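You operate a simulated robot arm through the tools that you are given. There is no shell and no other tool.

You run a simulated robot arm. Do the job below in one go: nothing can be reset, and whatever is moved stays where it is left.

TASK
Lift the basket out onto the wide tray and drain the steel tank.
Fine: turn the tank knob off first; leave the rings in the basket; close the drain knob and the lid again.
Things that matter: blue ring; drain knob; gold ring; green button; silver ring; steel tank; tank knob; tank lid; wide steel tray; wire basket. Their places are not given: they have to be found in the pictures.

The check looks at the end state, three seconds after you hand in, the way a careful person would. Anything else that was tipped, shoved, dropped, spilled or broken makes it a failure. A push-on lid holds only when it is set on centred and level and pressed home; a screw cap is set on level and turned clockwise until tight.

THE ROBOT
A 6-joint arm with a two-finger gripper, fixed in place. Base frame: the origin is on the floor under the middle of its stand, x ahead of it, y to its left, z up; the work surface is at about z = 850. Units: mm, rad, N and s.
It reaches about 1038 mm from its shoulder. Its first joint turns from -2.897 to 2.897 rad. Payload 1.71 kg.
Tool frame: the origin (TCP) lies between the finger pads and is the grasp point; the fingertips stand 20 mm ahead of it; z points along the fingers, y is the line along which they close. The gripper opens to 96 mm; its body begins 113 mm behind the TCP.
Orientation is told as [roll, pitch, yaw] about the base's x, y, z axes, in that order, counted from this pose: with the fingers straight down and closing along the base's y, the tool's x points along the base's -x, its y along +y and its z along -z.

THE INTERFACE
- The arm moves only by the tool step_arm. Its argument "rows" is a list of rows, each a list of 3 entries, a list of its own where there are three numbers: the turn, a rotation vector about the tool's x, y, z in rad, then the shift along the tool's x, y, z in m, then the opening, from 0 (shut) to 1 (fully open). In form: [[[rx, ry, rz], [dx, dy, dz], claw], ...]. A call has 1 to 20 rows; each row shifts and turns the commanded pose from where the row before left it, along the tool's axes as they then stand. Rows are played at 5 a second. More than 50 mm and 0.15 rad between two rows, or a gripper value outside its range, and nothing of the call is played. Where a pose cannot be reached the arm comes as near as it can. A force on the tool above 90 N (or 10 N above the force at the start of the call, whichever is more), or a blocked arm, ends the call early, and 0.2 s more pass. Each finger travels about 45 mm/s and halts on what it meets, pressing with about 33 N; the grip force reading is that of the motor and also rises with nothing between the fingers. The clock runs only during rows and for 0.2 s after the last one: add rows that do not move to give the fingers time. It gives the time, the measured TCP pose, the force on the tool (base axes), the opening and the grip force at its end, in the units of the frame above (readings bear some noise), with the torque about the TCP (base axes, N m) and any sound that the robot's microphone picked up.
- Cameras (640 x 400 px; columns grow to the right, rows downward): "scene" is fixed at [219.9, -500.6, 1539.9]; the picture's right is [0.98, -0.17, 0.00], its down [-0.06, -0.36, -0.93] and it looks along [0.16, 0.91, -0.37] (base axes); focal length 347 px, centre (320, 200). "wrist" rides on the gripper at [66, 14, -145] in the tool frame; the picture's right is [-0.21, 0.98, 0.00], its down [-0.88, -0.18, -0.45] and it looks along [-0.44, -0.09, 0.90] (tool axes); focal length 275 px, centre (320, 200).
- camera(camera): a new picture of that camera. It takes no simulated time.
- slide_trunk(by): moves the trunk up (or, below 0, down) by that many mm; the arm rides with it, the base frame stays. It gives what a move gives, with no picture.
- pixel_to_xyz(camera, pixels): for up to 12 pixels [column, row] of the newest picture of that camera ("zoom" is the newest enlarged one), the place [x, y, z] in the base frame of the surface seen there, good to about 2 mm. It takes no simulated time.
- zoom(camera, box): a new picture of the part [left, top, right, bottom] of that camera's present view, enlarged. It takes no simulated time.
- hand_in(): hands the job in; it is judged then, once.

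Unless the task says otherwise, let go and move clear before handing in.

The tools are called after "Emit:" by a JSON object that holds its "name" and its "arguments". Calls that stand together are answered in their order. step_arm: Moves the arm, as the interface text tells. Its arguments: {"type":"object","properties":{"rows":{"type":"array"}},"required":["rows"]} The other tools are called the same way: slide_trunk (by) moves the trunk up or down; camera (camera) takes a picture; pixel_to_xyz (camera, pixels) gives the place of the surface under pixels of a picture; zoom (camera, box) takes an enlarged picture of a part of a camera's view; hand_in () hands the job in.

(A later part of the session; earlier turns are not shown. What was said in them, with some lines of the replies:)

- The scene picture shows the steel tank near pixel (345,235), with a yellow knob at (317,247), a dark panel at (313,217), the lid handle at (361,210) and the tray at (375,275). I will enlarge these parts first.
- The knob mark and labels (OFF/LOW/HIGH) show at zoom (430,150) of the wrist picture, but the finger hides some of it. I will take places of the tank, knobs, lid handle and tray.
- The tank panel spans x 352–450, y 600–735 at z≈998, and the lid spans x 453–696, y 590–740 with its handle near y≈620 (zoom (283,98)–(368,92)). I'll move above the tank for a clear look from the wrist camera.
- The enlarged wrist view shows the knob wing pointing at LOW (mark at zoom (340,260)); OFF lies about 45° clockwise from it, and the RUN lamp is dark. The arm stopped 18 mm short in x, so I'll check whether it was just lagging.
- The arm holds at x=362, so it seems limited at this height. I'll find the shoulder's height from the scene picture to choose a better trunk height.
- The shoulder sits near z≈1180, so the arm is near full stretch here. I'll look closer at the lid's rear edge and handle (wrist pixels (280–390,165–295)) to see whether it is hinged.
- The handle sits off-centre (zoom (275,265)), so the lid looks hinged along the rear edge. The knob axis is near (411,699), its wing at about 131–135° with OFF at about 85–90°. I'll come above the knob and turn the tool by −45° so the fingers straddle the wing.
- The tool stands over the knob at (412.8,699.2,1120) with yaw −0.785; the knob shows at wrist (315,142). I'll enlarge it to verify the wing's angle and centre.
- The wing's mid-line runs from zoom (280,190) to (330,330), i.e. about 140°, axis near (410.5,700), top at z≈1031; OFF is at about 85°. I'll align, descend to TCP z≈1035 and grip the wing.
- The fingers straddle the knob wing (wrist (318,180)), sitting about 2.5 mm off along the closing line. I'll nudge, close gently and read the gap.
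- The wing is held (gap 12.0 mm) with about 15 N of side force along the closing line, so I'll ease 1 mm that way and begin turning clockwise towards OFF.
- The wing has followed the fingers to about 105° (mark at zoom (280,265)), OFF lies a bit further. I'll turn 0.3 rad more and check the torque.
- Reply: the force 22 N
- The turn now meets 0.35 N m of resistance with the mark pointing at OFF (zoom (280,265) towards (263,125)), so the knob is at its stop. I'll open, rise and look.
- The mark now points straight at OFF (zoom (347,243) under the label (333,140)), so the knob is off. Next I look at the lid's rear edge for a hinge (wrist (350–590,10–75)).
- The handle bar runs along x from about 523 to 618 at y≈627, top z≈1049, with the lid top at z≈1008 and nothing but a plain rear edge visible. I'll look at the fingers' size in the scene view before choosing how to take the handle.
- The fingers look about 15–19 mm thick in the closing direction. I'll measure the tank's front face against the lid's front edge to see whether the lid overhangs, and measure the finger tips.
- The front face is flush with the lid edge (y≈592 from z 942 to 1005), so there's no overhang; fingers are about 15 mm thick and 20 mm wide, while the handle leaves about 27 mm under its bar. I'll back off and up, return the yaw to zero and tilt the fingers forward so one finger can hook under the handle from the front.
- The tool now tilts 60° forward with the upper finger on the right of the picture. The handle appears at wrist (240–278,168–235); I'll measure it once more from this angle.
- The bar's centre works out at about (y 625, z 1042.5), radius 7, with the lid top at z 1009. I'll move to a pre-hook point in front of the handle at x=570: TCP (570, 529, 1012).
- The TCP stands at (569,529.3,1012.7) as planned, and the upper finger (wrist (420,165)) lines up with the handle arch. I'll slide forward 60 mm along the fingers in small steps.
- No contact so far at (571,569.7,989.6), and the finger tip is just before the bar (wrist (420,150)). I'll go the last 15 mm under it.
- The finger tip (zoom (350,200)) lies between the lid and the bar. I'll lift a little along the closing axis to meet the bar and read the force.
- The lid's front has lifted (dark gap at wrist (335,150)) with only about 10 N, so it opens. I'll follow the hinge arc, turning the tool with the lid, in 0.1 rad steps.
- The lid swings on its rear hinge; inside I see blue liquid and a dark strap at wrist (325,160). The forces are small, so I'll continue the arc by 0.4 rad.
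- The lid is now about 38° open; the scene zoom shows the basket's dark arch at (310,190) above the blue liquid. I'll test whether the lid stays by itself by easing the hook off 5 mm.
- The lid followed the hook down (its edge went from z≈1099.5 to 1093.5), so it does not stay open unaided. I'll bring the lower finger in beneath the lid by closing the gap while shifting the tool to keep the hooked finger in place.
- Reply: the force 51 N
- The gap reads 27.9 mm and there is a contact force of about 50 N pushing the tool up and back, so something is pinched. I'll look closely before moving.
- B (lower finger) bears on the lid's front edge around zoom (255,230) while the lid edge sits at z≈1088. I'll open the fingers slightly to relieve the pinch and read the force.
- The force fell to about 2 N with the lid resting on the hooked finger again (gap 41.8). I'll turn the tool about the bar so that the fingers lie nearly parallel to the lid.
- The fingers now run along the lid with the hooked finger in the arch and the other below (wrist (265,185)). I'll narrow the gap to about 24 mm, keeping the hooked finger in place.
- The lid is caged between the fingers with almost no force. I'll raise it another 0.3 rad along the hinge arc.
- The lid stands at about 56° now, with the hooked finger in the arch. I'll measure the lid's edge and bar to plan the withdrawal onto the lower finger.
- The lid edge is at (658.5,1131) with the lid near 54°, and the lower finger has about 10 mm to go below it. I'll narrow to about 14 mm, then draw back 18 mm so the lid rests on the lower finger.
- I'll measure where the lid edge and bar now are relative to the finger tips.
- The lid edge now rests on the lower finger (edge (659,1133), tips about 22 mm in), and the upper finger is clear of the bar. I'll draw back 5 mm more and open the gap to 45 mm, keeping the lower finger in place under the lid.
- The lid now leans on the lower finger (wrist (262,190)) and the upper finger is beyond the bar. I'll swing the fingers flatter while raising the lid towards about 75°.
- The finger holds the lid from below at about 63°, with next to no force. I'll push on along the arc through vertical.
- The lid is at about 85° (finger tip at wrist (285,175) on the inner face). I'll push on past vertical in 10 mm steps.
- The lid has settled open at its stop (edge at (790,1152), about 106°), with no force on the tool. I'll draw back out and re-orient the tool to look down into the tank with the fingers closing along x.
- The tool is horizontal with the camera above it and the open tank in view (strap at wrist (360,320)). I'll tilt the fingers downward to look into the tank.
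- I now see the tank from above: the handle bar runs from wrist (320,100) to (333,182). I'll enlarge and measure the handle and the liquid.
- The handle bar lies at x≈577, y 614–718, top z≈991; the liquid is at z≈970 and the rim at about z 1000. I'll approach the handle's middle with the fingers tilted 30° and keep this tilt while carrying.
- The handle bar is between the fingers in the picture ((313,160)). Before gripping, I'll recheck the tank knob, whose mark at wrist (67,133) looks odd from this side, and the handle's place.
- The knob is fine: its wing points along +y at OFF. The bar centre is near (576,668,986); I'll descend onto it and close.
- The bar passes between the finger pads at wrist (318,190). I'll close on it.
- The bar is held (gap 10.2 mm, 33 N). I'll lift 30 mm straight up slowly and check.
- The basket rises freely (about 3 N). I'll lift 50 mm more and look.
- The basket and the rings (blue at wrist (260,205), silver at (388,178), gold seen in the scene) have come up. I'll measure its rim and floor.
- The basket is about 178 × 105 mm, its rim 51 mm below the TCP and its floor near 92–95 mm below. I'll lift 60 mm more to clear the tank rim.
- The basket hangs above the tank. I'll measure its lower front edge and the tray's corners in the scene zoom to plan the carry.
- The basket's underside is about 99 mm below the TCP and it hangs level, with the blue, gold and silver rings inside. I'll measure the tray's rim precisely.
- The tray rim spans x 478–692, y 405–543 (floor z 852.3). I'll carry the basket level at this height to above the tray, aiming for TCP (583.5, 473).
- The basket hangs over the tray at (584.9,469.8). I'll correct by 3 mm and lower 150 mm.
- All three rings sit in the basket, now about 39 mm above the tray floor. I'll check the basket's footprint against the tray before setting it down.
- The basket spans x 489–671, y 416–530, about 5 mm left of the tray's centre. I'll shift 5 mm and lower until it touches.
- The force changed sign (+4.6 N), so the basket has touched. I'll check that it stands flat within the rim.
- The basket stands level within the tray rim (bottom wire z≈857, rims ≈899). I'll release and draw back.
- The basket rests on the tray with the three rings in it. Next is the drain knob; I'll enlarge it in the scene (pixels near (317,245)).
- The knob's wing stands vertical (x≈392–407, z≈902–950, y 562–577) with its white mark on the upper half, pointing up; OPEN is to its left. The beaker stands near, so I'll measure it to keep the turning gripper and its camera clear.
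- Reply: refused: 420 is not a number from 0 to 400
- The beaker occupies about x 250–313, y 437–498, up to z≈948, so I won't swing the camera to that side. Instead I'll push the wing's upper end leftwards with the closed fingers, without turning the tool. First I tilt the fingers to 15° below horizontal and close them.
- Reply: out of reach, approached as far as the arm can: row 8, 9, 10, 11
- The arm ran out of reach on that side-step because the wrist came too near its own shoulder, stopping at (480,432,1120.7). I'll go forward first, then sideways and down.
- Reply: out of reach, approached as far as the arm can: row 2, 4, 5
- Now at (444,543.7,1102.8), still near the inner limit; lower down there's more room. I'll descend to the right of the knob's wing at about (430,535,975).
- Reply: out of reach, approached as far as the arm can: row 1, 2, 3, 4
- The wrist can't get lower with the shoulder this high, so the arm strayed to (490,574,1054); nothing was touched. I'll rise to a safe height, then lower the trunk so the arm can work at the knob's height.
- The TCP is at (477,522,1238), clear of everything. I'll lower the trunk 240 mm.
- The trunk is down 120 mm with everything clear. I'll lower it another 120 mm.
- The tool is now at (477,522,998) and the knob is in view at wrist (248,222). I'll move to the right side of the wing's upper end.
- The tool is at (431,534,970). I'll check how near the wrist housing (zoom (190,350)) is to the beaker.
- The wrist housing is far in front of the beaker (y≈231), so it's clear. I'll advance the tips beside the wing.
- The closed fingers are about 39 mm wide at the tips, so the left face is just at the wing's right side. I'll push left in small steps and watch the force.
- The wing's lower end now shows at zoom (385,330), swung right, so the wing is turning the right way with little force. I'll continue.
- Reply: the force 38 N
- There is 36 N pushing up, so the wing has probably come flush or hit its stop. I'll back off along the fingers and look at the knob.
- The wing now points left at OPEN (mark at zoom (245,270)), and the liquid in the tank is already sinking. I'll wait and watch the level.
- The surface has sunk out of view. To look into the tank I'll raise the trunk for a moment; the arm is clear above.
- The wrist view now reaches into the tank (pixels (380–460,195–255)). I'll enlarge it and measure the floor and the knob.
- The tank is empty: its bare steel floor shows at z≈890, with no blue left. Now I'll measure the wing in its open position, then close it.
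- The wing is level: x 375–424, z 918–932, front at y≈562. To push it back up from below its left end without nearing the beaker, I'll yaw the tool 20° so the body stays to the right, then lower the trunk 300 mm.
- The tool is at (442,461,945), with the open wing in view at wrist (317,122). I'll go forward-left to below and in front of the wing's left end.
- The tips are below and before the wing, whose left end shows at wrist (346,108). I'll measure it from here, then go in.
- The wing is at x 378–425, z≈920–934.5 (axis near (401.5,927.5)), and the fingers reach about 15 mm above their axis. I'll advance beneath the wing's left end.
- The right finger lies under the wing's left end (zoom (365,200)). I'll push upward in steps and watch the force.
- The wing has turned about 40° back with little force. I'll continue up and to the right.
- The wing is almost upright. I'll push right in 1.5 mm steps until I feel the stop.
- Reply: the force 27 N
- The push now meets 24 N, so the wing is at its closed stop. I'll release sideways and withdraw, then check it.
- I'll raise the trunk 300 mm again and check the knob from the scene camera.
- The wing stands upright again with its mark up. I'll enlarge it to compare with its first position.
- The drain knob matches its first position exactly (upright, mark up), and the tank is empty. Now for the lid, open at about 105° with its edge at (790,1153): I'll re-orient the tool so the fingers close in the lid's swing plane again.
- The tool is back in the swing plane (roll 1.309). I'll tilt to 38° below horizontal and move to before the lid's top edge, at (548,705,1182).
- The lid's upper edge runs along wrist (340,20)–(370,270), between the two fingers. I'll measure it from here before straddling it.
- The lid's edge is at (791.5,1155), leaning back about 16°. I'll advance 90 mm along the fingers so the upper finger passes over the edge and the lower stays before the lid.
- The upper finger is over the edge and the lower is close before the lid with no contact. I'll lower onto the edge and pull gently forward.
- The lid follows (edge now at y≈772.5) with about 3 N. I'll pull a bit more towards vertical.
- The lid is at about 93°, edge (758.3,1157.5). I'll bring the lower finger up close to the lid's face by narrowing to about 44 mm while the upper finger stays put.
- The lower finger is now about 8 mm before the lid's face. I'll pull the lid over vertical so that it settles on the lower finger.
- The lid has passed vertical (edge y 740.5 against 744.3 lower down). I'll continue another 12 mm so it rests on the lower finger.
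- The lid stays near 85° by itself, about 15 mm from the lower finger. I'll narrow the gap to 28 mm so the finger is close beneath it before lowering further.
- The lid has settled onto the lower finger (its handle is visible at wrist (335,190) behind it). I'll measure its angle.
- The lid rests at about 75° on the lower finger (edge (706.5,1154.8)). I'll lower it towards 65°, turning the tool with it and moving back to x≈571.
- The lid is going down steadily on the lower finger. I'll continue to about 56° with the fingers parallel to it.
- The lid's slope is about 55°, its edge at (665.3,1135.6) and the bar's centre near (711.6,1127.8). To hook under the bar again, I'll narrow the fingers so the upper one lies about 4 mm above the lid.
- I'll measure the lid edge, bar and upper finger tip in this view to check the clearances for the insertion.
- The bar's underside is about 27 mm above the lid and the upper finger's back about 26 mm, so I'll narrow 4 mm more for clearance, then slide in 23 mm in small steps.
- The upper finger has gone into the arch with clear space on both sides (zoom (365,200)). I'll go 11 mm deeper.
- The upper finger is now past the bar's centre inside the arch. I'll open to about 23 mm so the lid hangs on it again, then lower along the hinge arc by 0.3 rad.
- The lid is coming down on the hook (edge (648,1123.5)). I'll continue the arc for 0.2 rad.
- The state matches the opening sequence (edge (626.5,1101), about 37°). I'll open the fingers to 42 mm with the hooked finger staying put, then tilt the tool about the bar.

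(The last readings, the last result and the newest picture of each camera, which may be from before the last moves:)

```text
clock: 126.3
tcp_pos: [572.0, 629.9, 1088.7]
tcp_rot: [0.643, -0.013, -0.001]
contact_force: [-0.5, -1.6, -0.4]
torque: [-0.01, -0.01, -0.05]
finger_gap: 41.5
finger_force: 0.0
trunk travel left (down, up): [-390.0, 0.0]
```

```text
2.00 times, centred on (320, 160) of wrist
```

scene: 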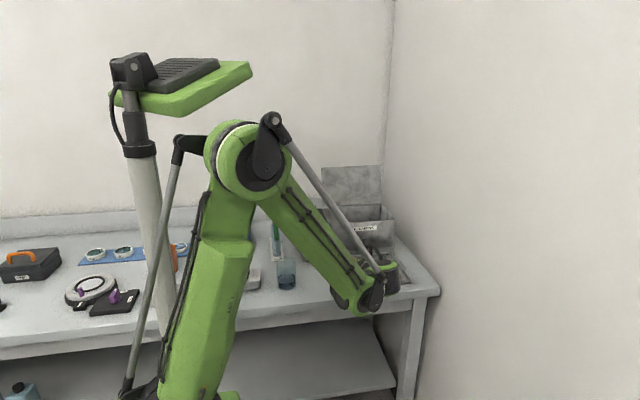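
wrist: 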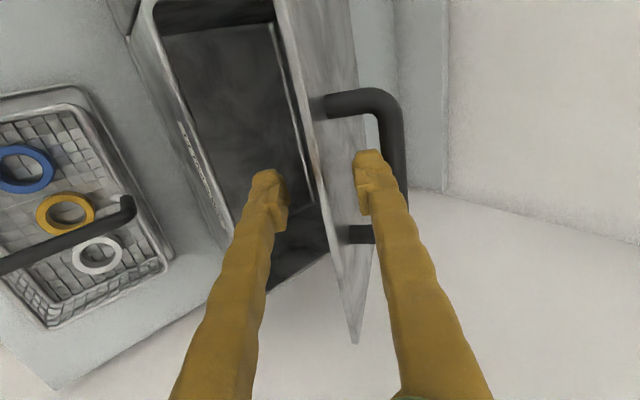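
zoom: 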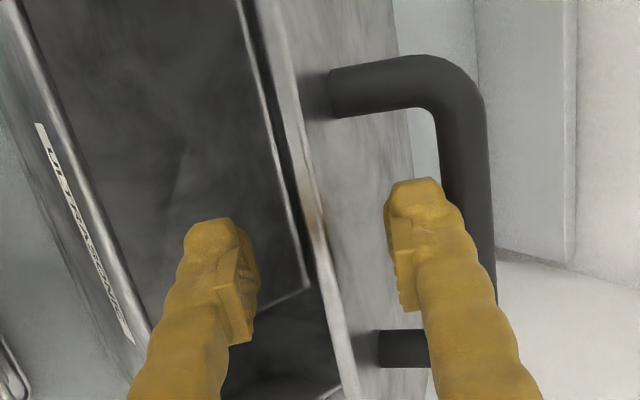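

All is well with tiny forces. I'll finish the tilt and then open fully, the hooked finger staying in place, so the lower finger leaves from under the lid.

Emit:
{"name": "step_arm", "arguments": {"rows": [[[0.08, 0, 0], [0, 0.0008, -0.0037], 0.44], [[0.08, 0, 0], [0, 0.0008, -0.0037], 0.44], [[0, 0, 0], [0, 0, 0], 0.44], [[0, 0, 0], [0, -0.0054, 0], 0.552], [[0, 0, 0], [0, -0.0054, 0], 0.664], [[0, 0, 0], [0, -0.0054, 0], 0.776], [[0, 0, 0], [0, -0.0054, 0], 0.888], [[0, 0, 0], [0, -0.0054, 0], 1.0], [[0, 0, 0], [0, 0, 0], 1.0], [[0, 0, 0], [0, 0, 0], 1.0]]}}

Emit:
{"name": "camera", "arguments": {"camera": "wrist"}}

Emit:
{"name": "pixel_to_xyz", "arguments": {"camera": "wrist", "pixels": [[330, 30], [345, 100], [360, 180], [375, 260], [385, 330], [400, 50], [425, 95], [440, 120], [420, 155], [225, 190]]}}

Emit:
{"name": "zoom", "arguments": {"camera": "scene", "box": [290, 150, 430, 280]}}

```text
clock: 128.5
tcp_pos: [573.0, 604.0, 1085.5]
tcp_rot: [0.485, -0.014, -0.001]
contact_force: [0.7, -1.6, 0.5]
torque: [0.08, 0.02, -0.08]
finger_gap: 95.1
finger_force: 0.0
trunk travel left (down, up): [-390.0, 0.0]
```

```text
taken
```

wrist: 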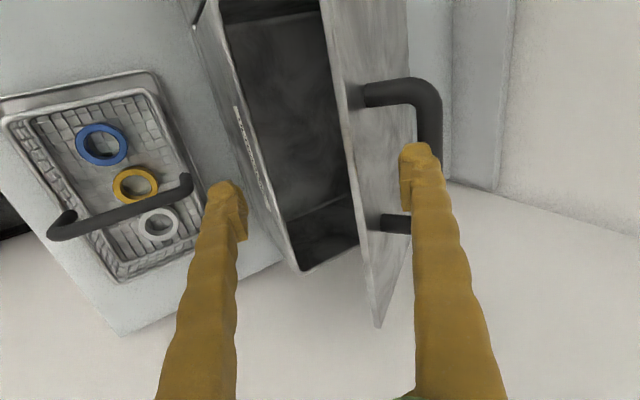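

```text
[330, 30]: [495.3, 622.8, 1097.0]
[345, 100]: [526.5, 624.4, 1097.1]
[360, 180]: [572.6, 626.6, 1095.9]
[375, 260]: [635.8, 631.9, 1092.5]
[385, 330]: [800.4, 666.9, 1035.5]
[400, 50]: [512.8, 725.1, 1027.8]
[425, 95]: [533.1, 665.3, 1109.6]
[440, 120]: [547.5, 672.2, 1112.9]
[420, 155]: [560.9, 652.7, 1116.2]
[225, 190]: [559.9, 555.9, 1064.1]
```

```text
3.08 times, centred on (360, 215) of scene
```

zoom: 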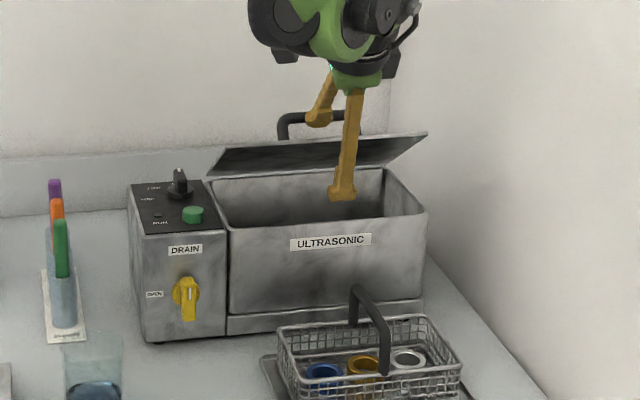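

The lid hangs on the hook at about 37° with the lower finger out in front. The basket's handle (x≈581–591) now stands where that finger would pass, so I'll slide the hook along the bar to x≈557 and steepen the tool a little before lowering.

Emit:
{"name": "step_arm", "arguments": {"rows": [[[0, 0, 0], [0.0053, 0, 0], 1.0], [[0, 0, 0], [0.0053, 0, 0], 1.0], [[0, 0, 0], [0.0053, 0, 0], 1.0], [[0.05, 0, 0], [0, 0.0005, -0.0037], 1.0], [[0.05, 0, 0], [0, 0.0005, -0.0037], 1.0], [[0, 0, 0], [0, 0, 0], 1.0]]}}

Emit:
{"name": "camera", "arguments": {"camera": "wrist"}}

Emit:
{"name": "pixel_to_xyz", "arguments": {"camera": "wrist", "pixels": [[150, 200], [120, 212], [65, 225], [185, 185], [345, 100], [370, 230], [430, 110]]}}

```text
clock: 129.9
tcp_pos: [557.0, 600.7, 1091.8]
tcp_rot: [0.386, -0.014, 0.0]
contact_force: [0.8, -0.7, 0.1]
torque: [0.0, 0.0, 0.03]
finger_gap: 95.1
finger_force: 0.0
trunk travel left (down, up): [-390.0, 0.0]
```

```text
taken
```

wrist: 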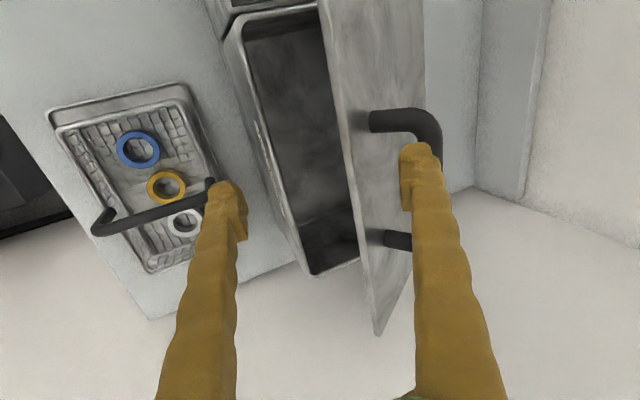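

```text
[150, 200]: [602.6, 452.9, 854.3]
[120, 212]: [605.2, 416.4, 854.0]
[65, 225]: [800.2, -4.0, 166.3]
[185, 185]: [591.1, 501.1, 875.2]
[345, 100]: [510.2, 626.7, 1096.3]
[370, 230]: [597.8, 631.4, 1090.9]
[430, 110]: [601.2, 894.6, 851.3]
```

I'll measure the basket handle's exact place to be sure of the clearance for the lower finger.

Emit:
{"name": "zoom", "arguments": {"camera": "wrist", "box": [40, 80, 260, 280]}}

Emit:
{"name": "pixel_to_xyz", "arguments": {"camera": "zoom", "pixels": [[170, 270], [200, 285], [250, 268], [300, 252], [360, 237], [420, 222], [490, 205], [500, 195], [185, 300]]}}

```text
2.00 times, centred on (150, 180) of wrist
```

zoom: 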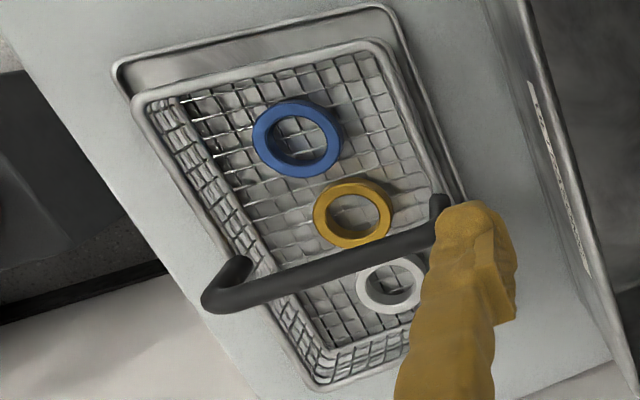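

```text
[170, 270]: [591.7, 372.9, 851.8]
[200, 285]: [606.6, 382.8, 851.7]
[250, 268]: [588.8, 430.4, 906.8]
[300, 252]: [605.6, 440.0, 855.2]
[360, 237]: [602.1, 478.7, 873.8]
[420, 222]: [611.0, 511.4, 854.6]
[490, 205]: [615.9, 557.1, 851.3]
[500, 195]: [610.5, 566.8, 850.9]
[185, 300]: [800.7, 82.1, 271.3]
```

Emit:
{"name": "pixel_to_xyz", "arguments": {"camera": "zoom", "pixels": [[215, 297], [250, 288], [300, 275], [350, 262], [400, 246], [425, 237], [440, 205], [235, 262]]}}

```text
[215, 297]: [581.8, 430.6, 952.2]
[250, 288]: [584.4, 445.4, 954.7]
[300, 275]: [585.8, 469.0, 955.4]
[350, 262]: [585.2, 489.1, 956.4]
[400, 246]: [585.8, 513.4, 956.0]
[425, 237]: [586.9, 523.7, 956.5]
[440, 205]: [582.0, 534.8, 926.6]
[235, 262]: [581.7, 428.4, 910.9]
```

The basket handle is at x 580–590, top z≈956, y 425–532; the lower finger at x 542–572 will pass beside it. I'll lower the lid 0.3 rad along the arc.

Emit:
{"name": "step_arm", "arguments": {"rows": [[[-0.05, 0, 0], [0, -0.0067, 0.0052], 1.0], [[-0.05, 0, 0], [0, -0.0067, 0.0052], 1.0], [[-0.05, 0, 0], [0, -0.0067, 0.0052], 1.0], [[-0.05, 0, 0], [0, -0.0067, 0.0052], 1.0], [[-0.05, 0, 0], [0, -0.0067, 0.0052], 1.0], [[-0.05, 0, 0], [0, -0.0067, 0.0052], 1.0], [[0, 0, 0], [0, 0, 0], 1.0]]}}

Emit:
{"name": "camera", "arguments": {"camera": "wrist"}}

Emit:
{"name": "zoom", "arguments": {"camera": "scene", "box": [300, 180, 430, 300]}}

Emit:
{"name": "pixel_to_xyz", "arguments": {"camera": "wrist", "pixels": [[340, 60], [350, 130], [365, 220], [375, 290], [400, 60], [430, 100]]}}

```text
clock: 131.5
tcp_pos: [558.3, 581.0, 1045.0]
tcp_rot: [0.686, -0.012, 0.0]
contact_force: [-0.4, -2.6, -0.1]
torque: [0.05, -0.03, 0.01]
finger_gap: 94.8
finger_force: 0.0
trunk travel left (down, up): [-390.0, 0.0]
```

```text
taken
```

wrist: 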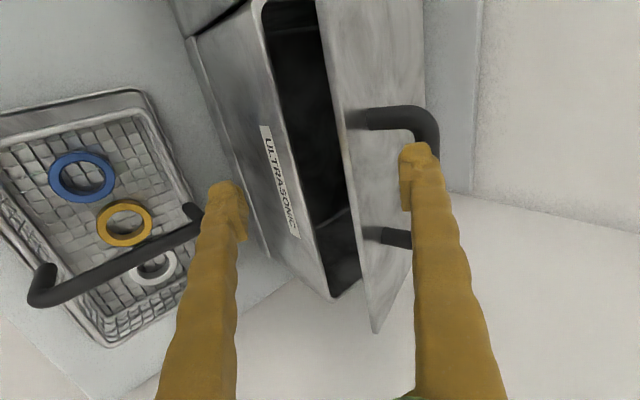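

```text
3.33 times, centred on (365, 240) of scene
```

zoom: 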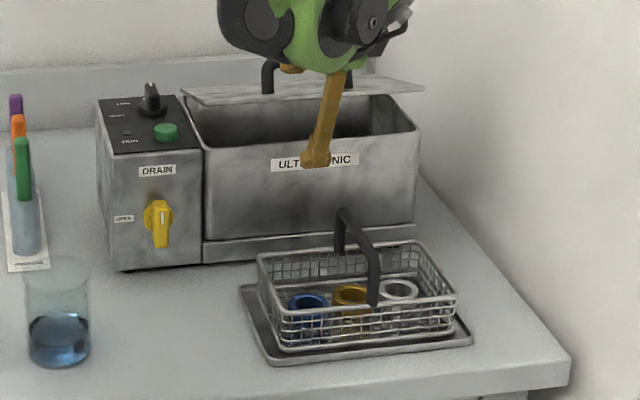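

```text
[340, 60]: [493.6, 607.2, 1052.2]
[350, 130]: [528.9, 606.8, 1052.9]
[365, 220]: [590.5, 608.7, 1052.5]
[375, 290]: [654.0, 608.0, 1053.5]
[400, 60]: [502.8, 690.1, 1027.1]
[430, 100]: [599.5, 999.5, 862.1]
```

The lid is now at about 17° (edge z≈1052.5), and the fingers pass clear of the basket handle. I'll lower it 0.25 rad more.

Emit:
{"name": "step_arm", "arguments": {"rows": [[[-0.05, 0, 0], [0, -0.0067, 0.0052], 1.0], [[-0.05, 0, 0], [0, -0.0067, 0.0052], 1.0], [[-0.05, 0, 0], [0, -0.0067, 0.0052], 1.0], [[-0.05, 0, 0], [0, -0.0067, 0.0052], 1.0], [[0, 0, 0], [0, 0, 0], 1.0]]}}

Emit:
{"name": "camera", "arguments": {"camera": "wrist"}}

Emit:
{"name": "zoom", "arguments": {"camera": "scene", "box": [300, 180, 430, 300]}}

Emit:
{"name": "pixel_to_xyz", "arguments": {"camera": "wrist", "pixels": [[337, 30], [350, 130], [365, 220], [375, 290], [400, 60], [420, 95]]}}

```text
clock: 132.7
tcp_pos: [557.0, 577.2, 1012.4]
tcp_rot: [0.886, -0.013, 0.001]
contact_force: [-0.7, -2.5, -0.9]
torque: [0.11, -0.03, 0.01]
finger_gap: 95.3
finger_force: 0.0
trunk travel left (down, up): [-390.0, 0.0]
```

```text
taken
```

wrist: 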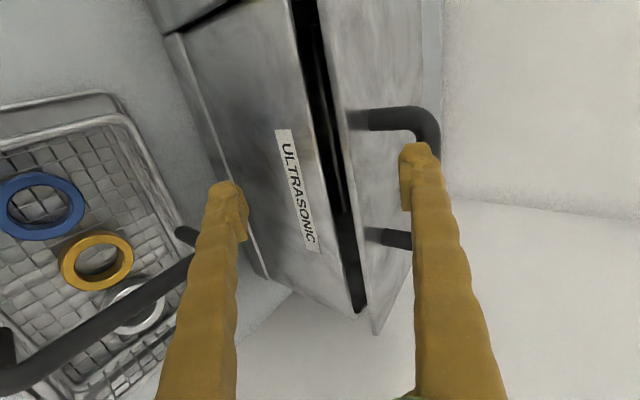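

```text
3.33 times, centred on (365, 240) of scene
```

zoom: 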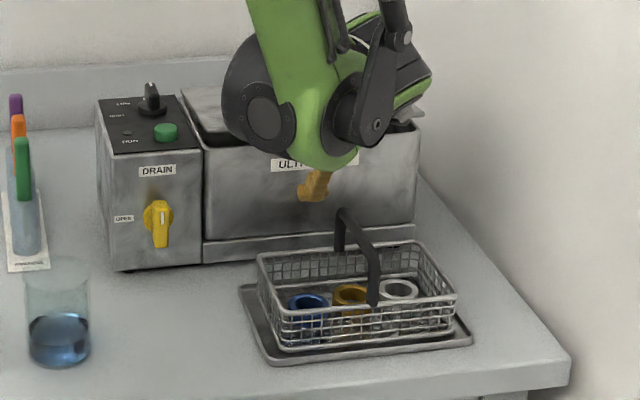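

```text
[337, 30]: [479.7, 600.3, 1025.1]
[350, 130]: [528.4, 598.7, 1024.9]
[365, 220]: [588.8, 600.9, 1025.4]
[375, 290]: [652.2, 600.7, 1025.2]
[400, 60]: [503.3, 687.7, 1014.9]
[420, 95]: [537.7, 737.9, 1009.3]
```

The lid edge is at z≈1025, about 18 mm from closed. I'll go two more steps.

Emit:
{"name": "step_arm", "arguments": {"rows": [[[-0.04, 0, 0], [0, -0.0054, 0.0042], 1.0], [[-0.04, 0, 0], [0, -0.0054, 0.0042], 1.0], [[0, 0, 0], [0, 0, 0], 1.0]]}}

Emit:
{"name": "camera", "arguments": {"camera": "wrist"}}

Emit:
{"name": "pixel_to_xyz", "arguments": {"camera": "wrist", "pixels": [[337, 30], [350, 130], [365, 220], [375, 290], [400, 60], [420, 85]]}}

```text
clock: 133.5
tcp_pos: [557.6, 575.9, 997.9]
tcp_rot: [0.967, -0.015, 0.002]
contact_force: [0.1, -2.9, -1.6]
torque: [0.02, -0.05, -0.02]
finger_gap: 94.9
finger_force: 0.1
trunk travel left (down, up): [-390.0, 0.0]
```

```text
taken
```

wrist: 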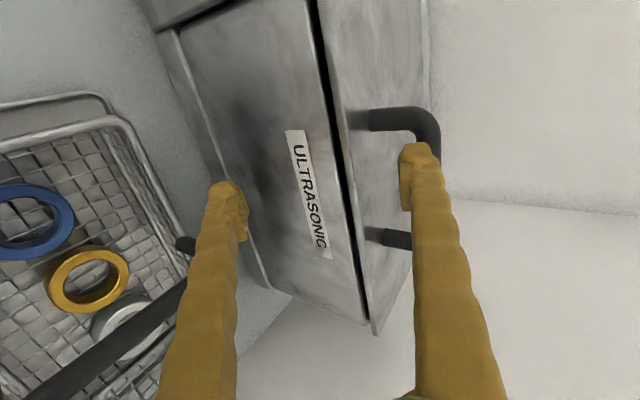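

```text
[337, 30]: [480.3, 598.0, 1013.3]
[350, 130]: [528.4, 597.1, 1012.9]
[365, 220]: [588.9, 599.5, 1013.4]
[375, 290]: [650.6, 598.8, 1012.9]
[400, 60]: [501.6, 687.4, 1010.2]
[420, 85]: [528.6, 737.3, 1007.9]
```

The lid edge is at z≈1013, some 6 mm from closed. I'll lower the hook another 8 mm so it closes and the bar comes free.

Emit:
{"name": "step_arm", "arguments": {"rows": [[[0, 0, 0], [0, -0.0039, 0.0014], 1.0], [[0, 0, 0], [0, -0.0039, 0.0014], 1.0], [[0, 0, 0], [0, 0, 0], 1.0]]}}

Emit:
{"name": "camera", "arguments": {"camera": "wrist"}}

Emit:
{"name": "zoom", "arguments": {"camera": "wrist", "box": [300, 60, 480, 260]}}

Emit:
{"name": "pixel_to_xyz", "arguments": {"camera": "wrist", "pixels": [[337, 30], [350, 130], [365, 220], [375, 290], [400, 60], [420, 85]]}}

```text
clock: 134.3
tcp_pos: [556.6, 574.2, 990.8]
tcp_rot: [0.965, -0.014, -0.001]
contact_force: [-0.5, 0.1, 0.8]
torque: [-0.02, 0.01, -0.01]
finger_gap: 96.1
finger_force: 0.0
trunk travel left (down, up): [-390.0, 0.0]
```

```text
taken
```

wrist: 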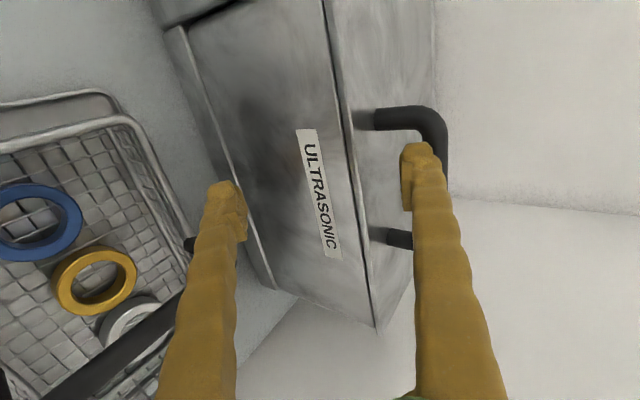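

```text
2.00 times, centred on (390, 160) of wrist
```

zoom: 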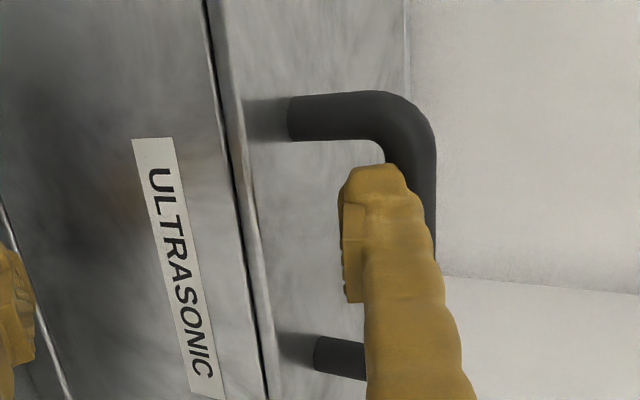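

```text
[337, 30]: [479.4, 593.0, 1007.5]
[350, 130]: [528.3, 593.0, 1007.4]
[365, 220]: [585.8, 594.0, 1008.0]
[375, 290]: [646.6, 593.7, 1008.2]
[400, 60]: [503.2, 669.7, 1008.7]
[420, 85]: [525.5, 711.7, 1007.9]
```

The lid top now measures z≈1007.5–1008.7 everywhere: closed and level, with no force. I'll drop the hook 3 mm clear of the bar and withdraw along the fingers.

Emit:
{"name": "step_arm", "arguments": {"rows": [[[0, 0, 0], [0, -0.003, 0], 1.0], [[0, 0, 0], [0, 0, -0.01], 1.0], [[0, 0, 0], [0, 0, -0.02], 1.0], [[0, 0, 0], [0, 0, -0.02], 1.0], [[0, 0, 0], [0, 0, 0], 1.0]]}}

Emit:
{"name": "camera", "arguments": {"camera": "wrist"}}

Emit:
{"name": "zoom", "arguments": {"camera": "scene", "box": [300, 180, 430, 300]}}

```text
clock: 135.5
tcp_pos: [557.2, 529.1, 1017.4]
tcp_rot: [0.966, -0.012, 0.0]
contact_force: [-0.2, -0.5, 0.7]
torque: [-0.02, 0.03, 0.04]
finger_gap: 96.3
finger_force: 0.0
trunk travel left (down, up): [-390.0, 0.0]
```

```text
taken
```

wrist: 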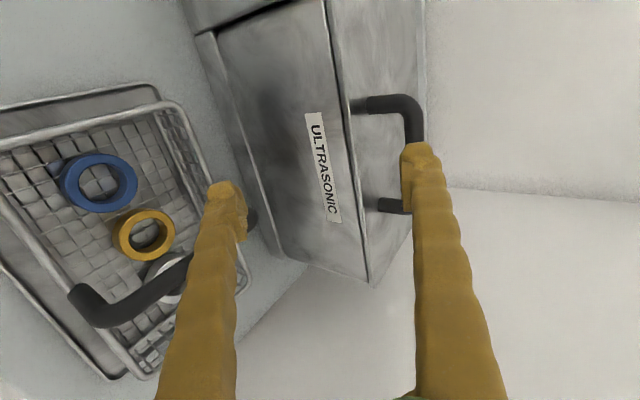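

```text
3.33 times, centred on (365, 240) of scene
```

zoom: 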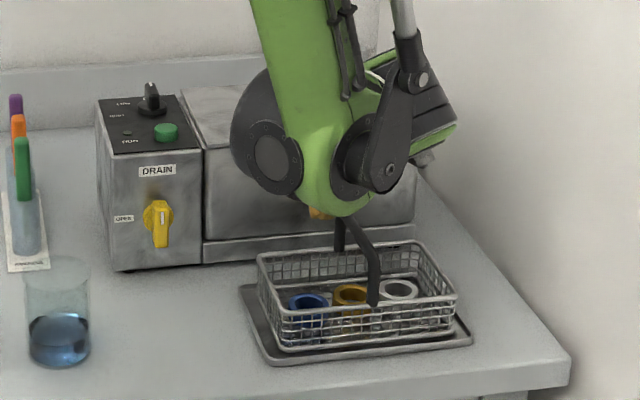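

The hook is out of the handle and the lid stays shut. I'll rise straight up, well clear, and inspect everything.

Emit:
{"name": "step_arm", "arguments": {"rows": [[[0, 0, 0], [0, 0.0329, -0.0227], 1.0], [[0, 0, 0], [0, 0.0329, -0.0227], 1.0], [[0, 0, 0], [0, 0.0329, -0.0227], 1.0], [[0, 0, 0], [0, 0.0329, -0.0227], 1.0], [[0, 0, 0], [0, 0.0329, -0.0227], 1.0], [[0, 0, 0], [0.03, 0.0, -0.03], 1.0], [[0, 0, 0], [0.03, 0.0, -0.03], 1.0], [[0, 0, 0], [0.03, 0.0, -0.03], 1.0], [[0, 0, 0], [0, 0, 0], 1.0]]}}

Emit:
{"name": "camera", "arguments": {"camera": "scene"}}

Emit:
{"name": "zoom", "arguments": {"camera": "scene", "box": [285, 185, 435, 300]}}

Emit:
{"name": "camera", "arguments": {"camera": "wrist"}}

```text
clock: 137.5
tcp_pos: [463.6, 456.5, 1266.7]
tcp_rot: [0.967, -0.013, 0.0]
contact_force: [0.2, 0.0, -0.3]
torque: [-0.01, -0.03, -0.02]
finger_gap: 95.8
finger_force: 0.2
trunk travel left (down, up): [-390.0, 0.0]
```

```text
taken
```

scene: 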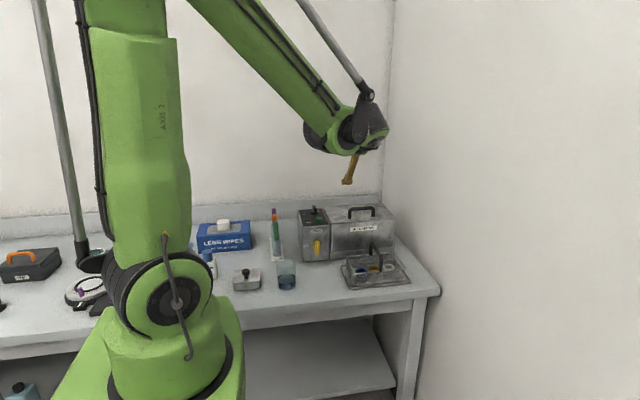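

```text
3.48 times, centred on (360, 242) of scene
```

zoom: 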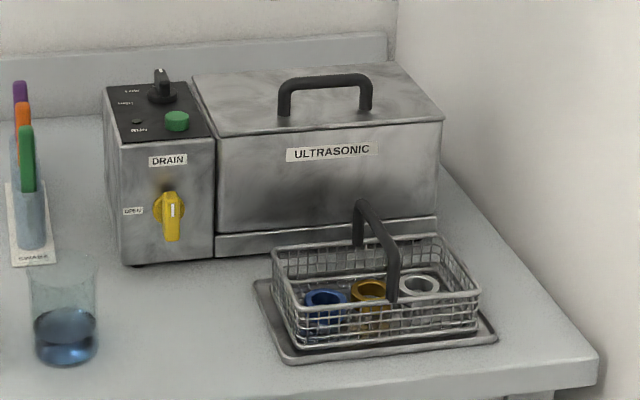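

```text
taken
```

wrist: 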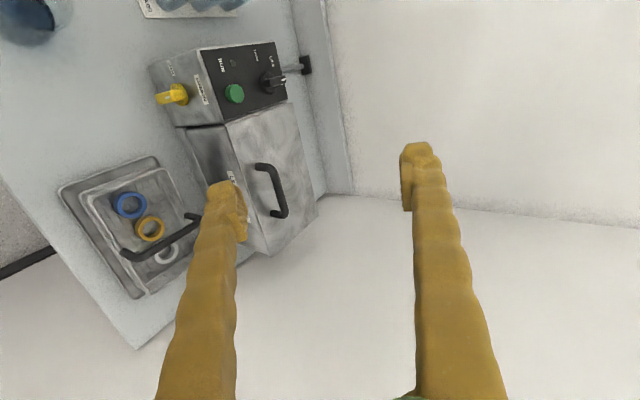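

The lid is shut, the drain wing upright, and the basket with its three rings is on the tray. I'll compare with the first picture's region and check the tank knob once more.

Emit:
{"name": "zoom", "arguments": {"camera": "scene", "box": [280, 190, 440, 300]}}

Emit:
{"name": "pixel_to_xyz", "arguments": {"camera": "zoom", "pixels": [[96, 75], [209, 124], [110, 132], [214, 124], [449, 104], [398, 48], [250, 100], [420, 90], [300, 60], [252, 275], [505, 332], [55, 340]]}}

Emit:
{"name": "zoom", "arguments": {"camera": "wrist", "box": [140, 30, 330, 160]}}

Emit:
{"name": "zoom", "arguments": {"camera": "scene", "box": [180, 190, 340, 300]}}

```text
3.64 times, centred on (360, 245) of scene
```

zoom: 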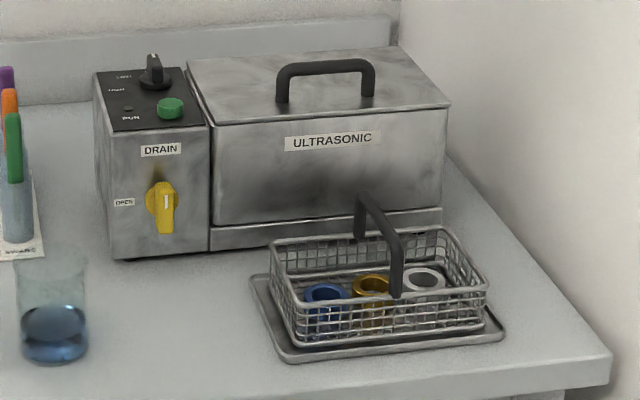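

```text
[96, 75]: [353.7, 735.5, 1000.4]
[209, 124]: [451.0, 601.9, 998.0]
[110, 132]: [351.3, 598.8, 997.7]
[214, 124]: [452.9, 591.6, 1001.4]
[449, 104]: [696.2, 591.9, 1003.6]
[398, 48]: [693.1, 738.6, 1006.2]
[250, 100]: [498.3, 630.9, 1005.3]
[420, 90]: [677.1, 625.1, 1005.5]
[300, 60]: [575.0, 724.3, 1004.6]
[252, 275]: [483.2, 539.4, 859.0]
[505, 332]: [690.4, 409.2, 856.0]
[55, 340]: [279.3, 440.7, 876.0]
```

```text
3.08 times, centred on (235, 95) of wrist
```

zoom: 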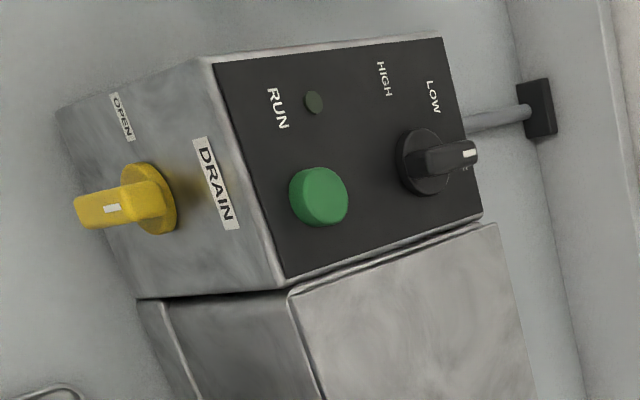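

```text
3.64 times, centred on (260, 245) of scene
```

zoom: 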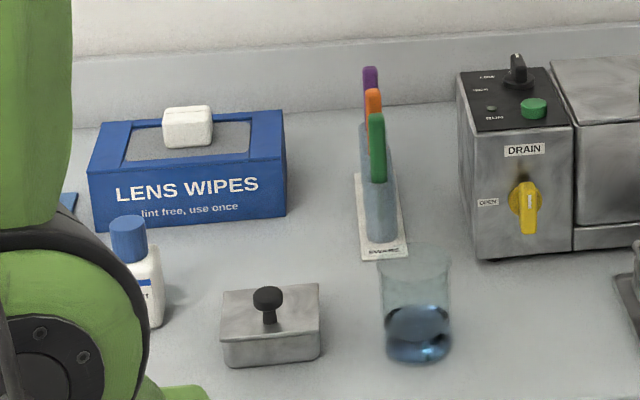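

All the places match the first pictures: the tank, tray, beaker and swab stand haven't moved, and the lid is level at z≈1005. The tank knob points at OFF, the drain wing is upright, and the blue, gold and silver rings are in the basket on the tray. The arm is clear, so I'm handing in.

Emit:
{"name": "hand_in", "arguments": {}}

```text
The job is handed in.
```

The basket is out on the wide tray, and the steel tank is drained. I've handed the job in, but no result came back.

- **Tank knob:** turned from LOW to OFF before anything else, and it was still pointing at OFF at the end.
- **Basket:** it stands level inside the tray rim with the blue, gold and silver rings still in it.
- **Tank:** empty. The wrist camera showed its bare steel floor before I closed the drain.
- **Drain knob:** pushed back from OPEN to its closed stop, and it looks the same as at the start.
- **Lid:** lowered on its hinge rather than dropped, and it measures level and shut.

The tank, tray and beaker measured in the same places as at the start, and the swab stand looks unmoved. I never pressed the green button. The arm was raised clear of everything before I handed in.
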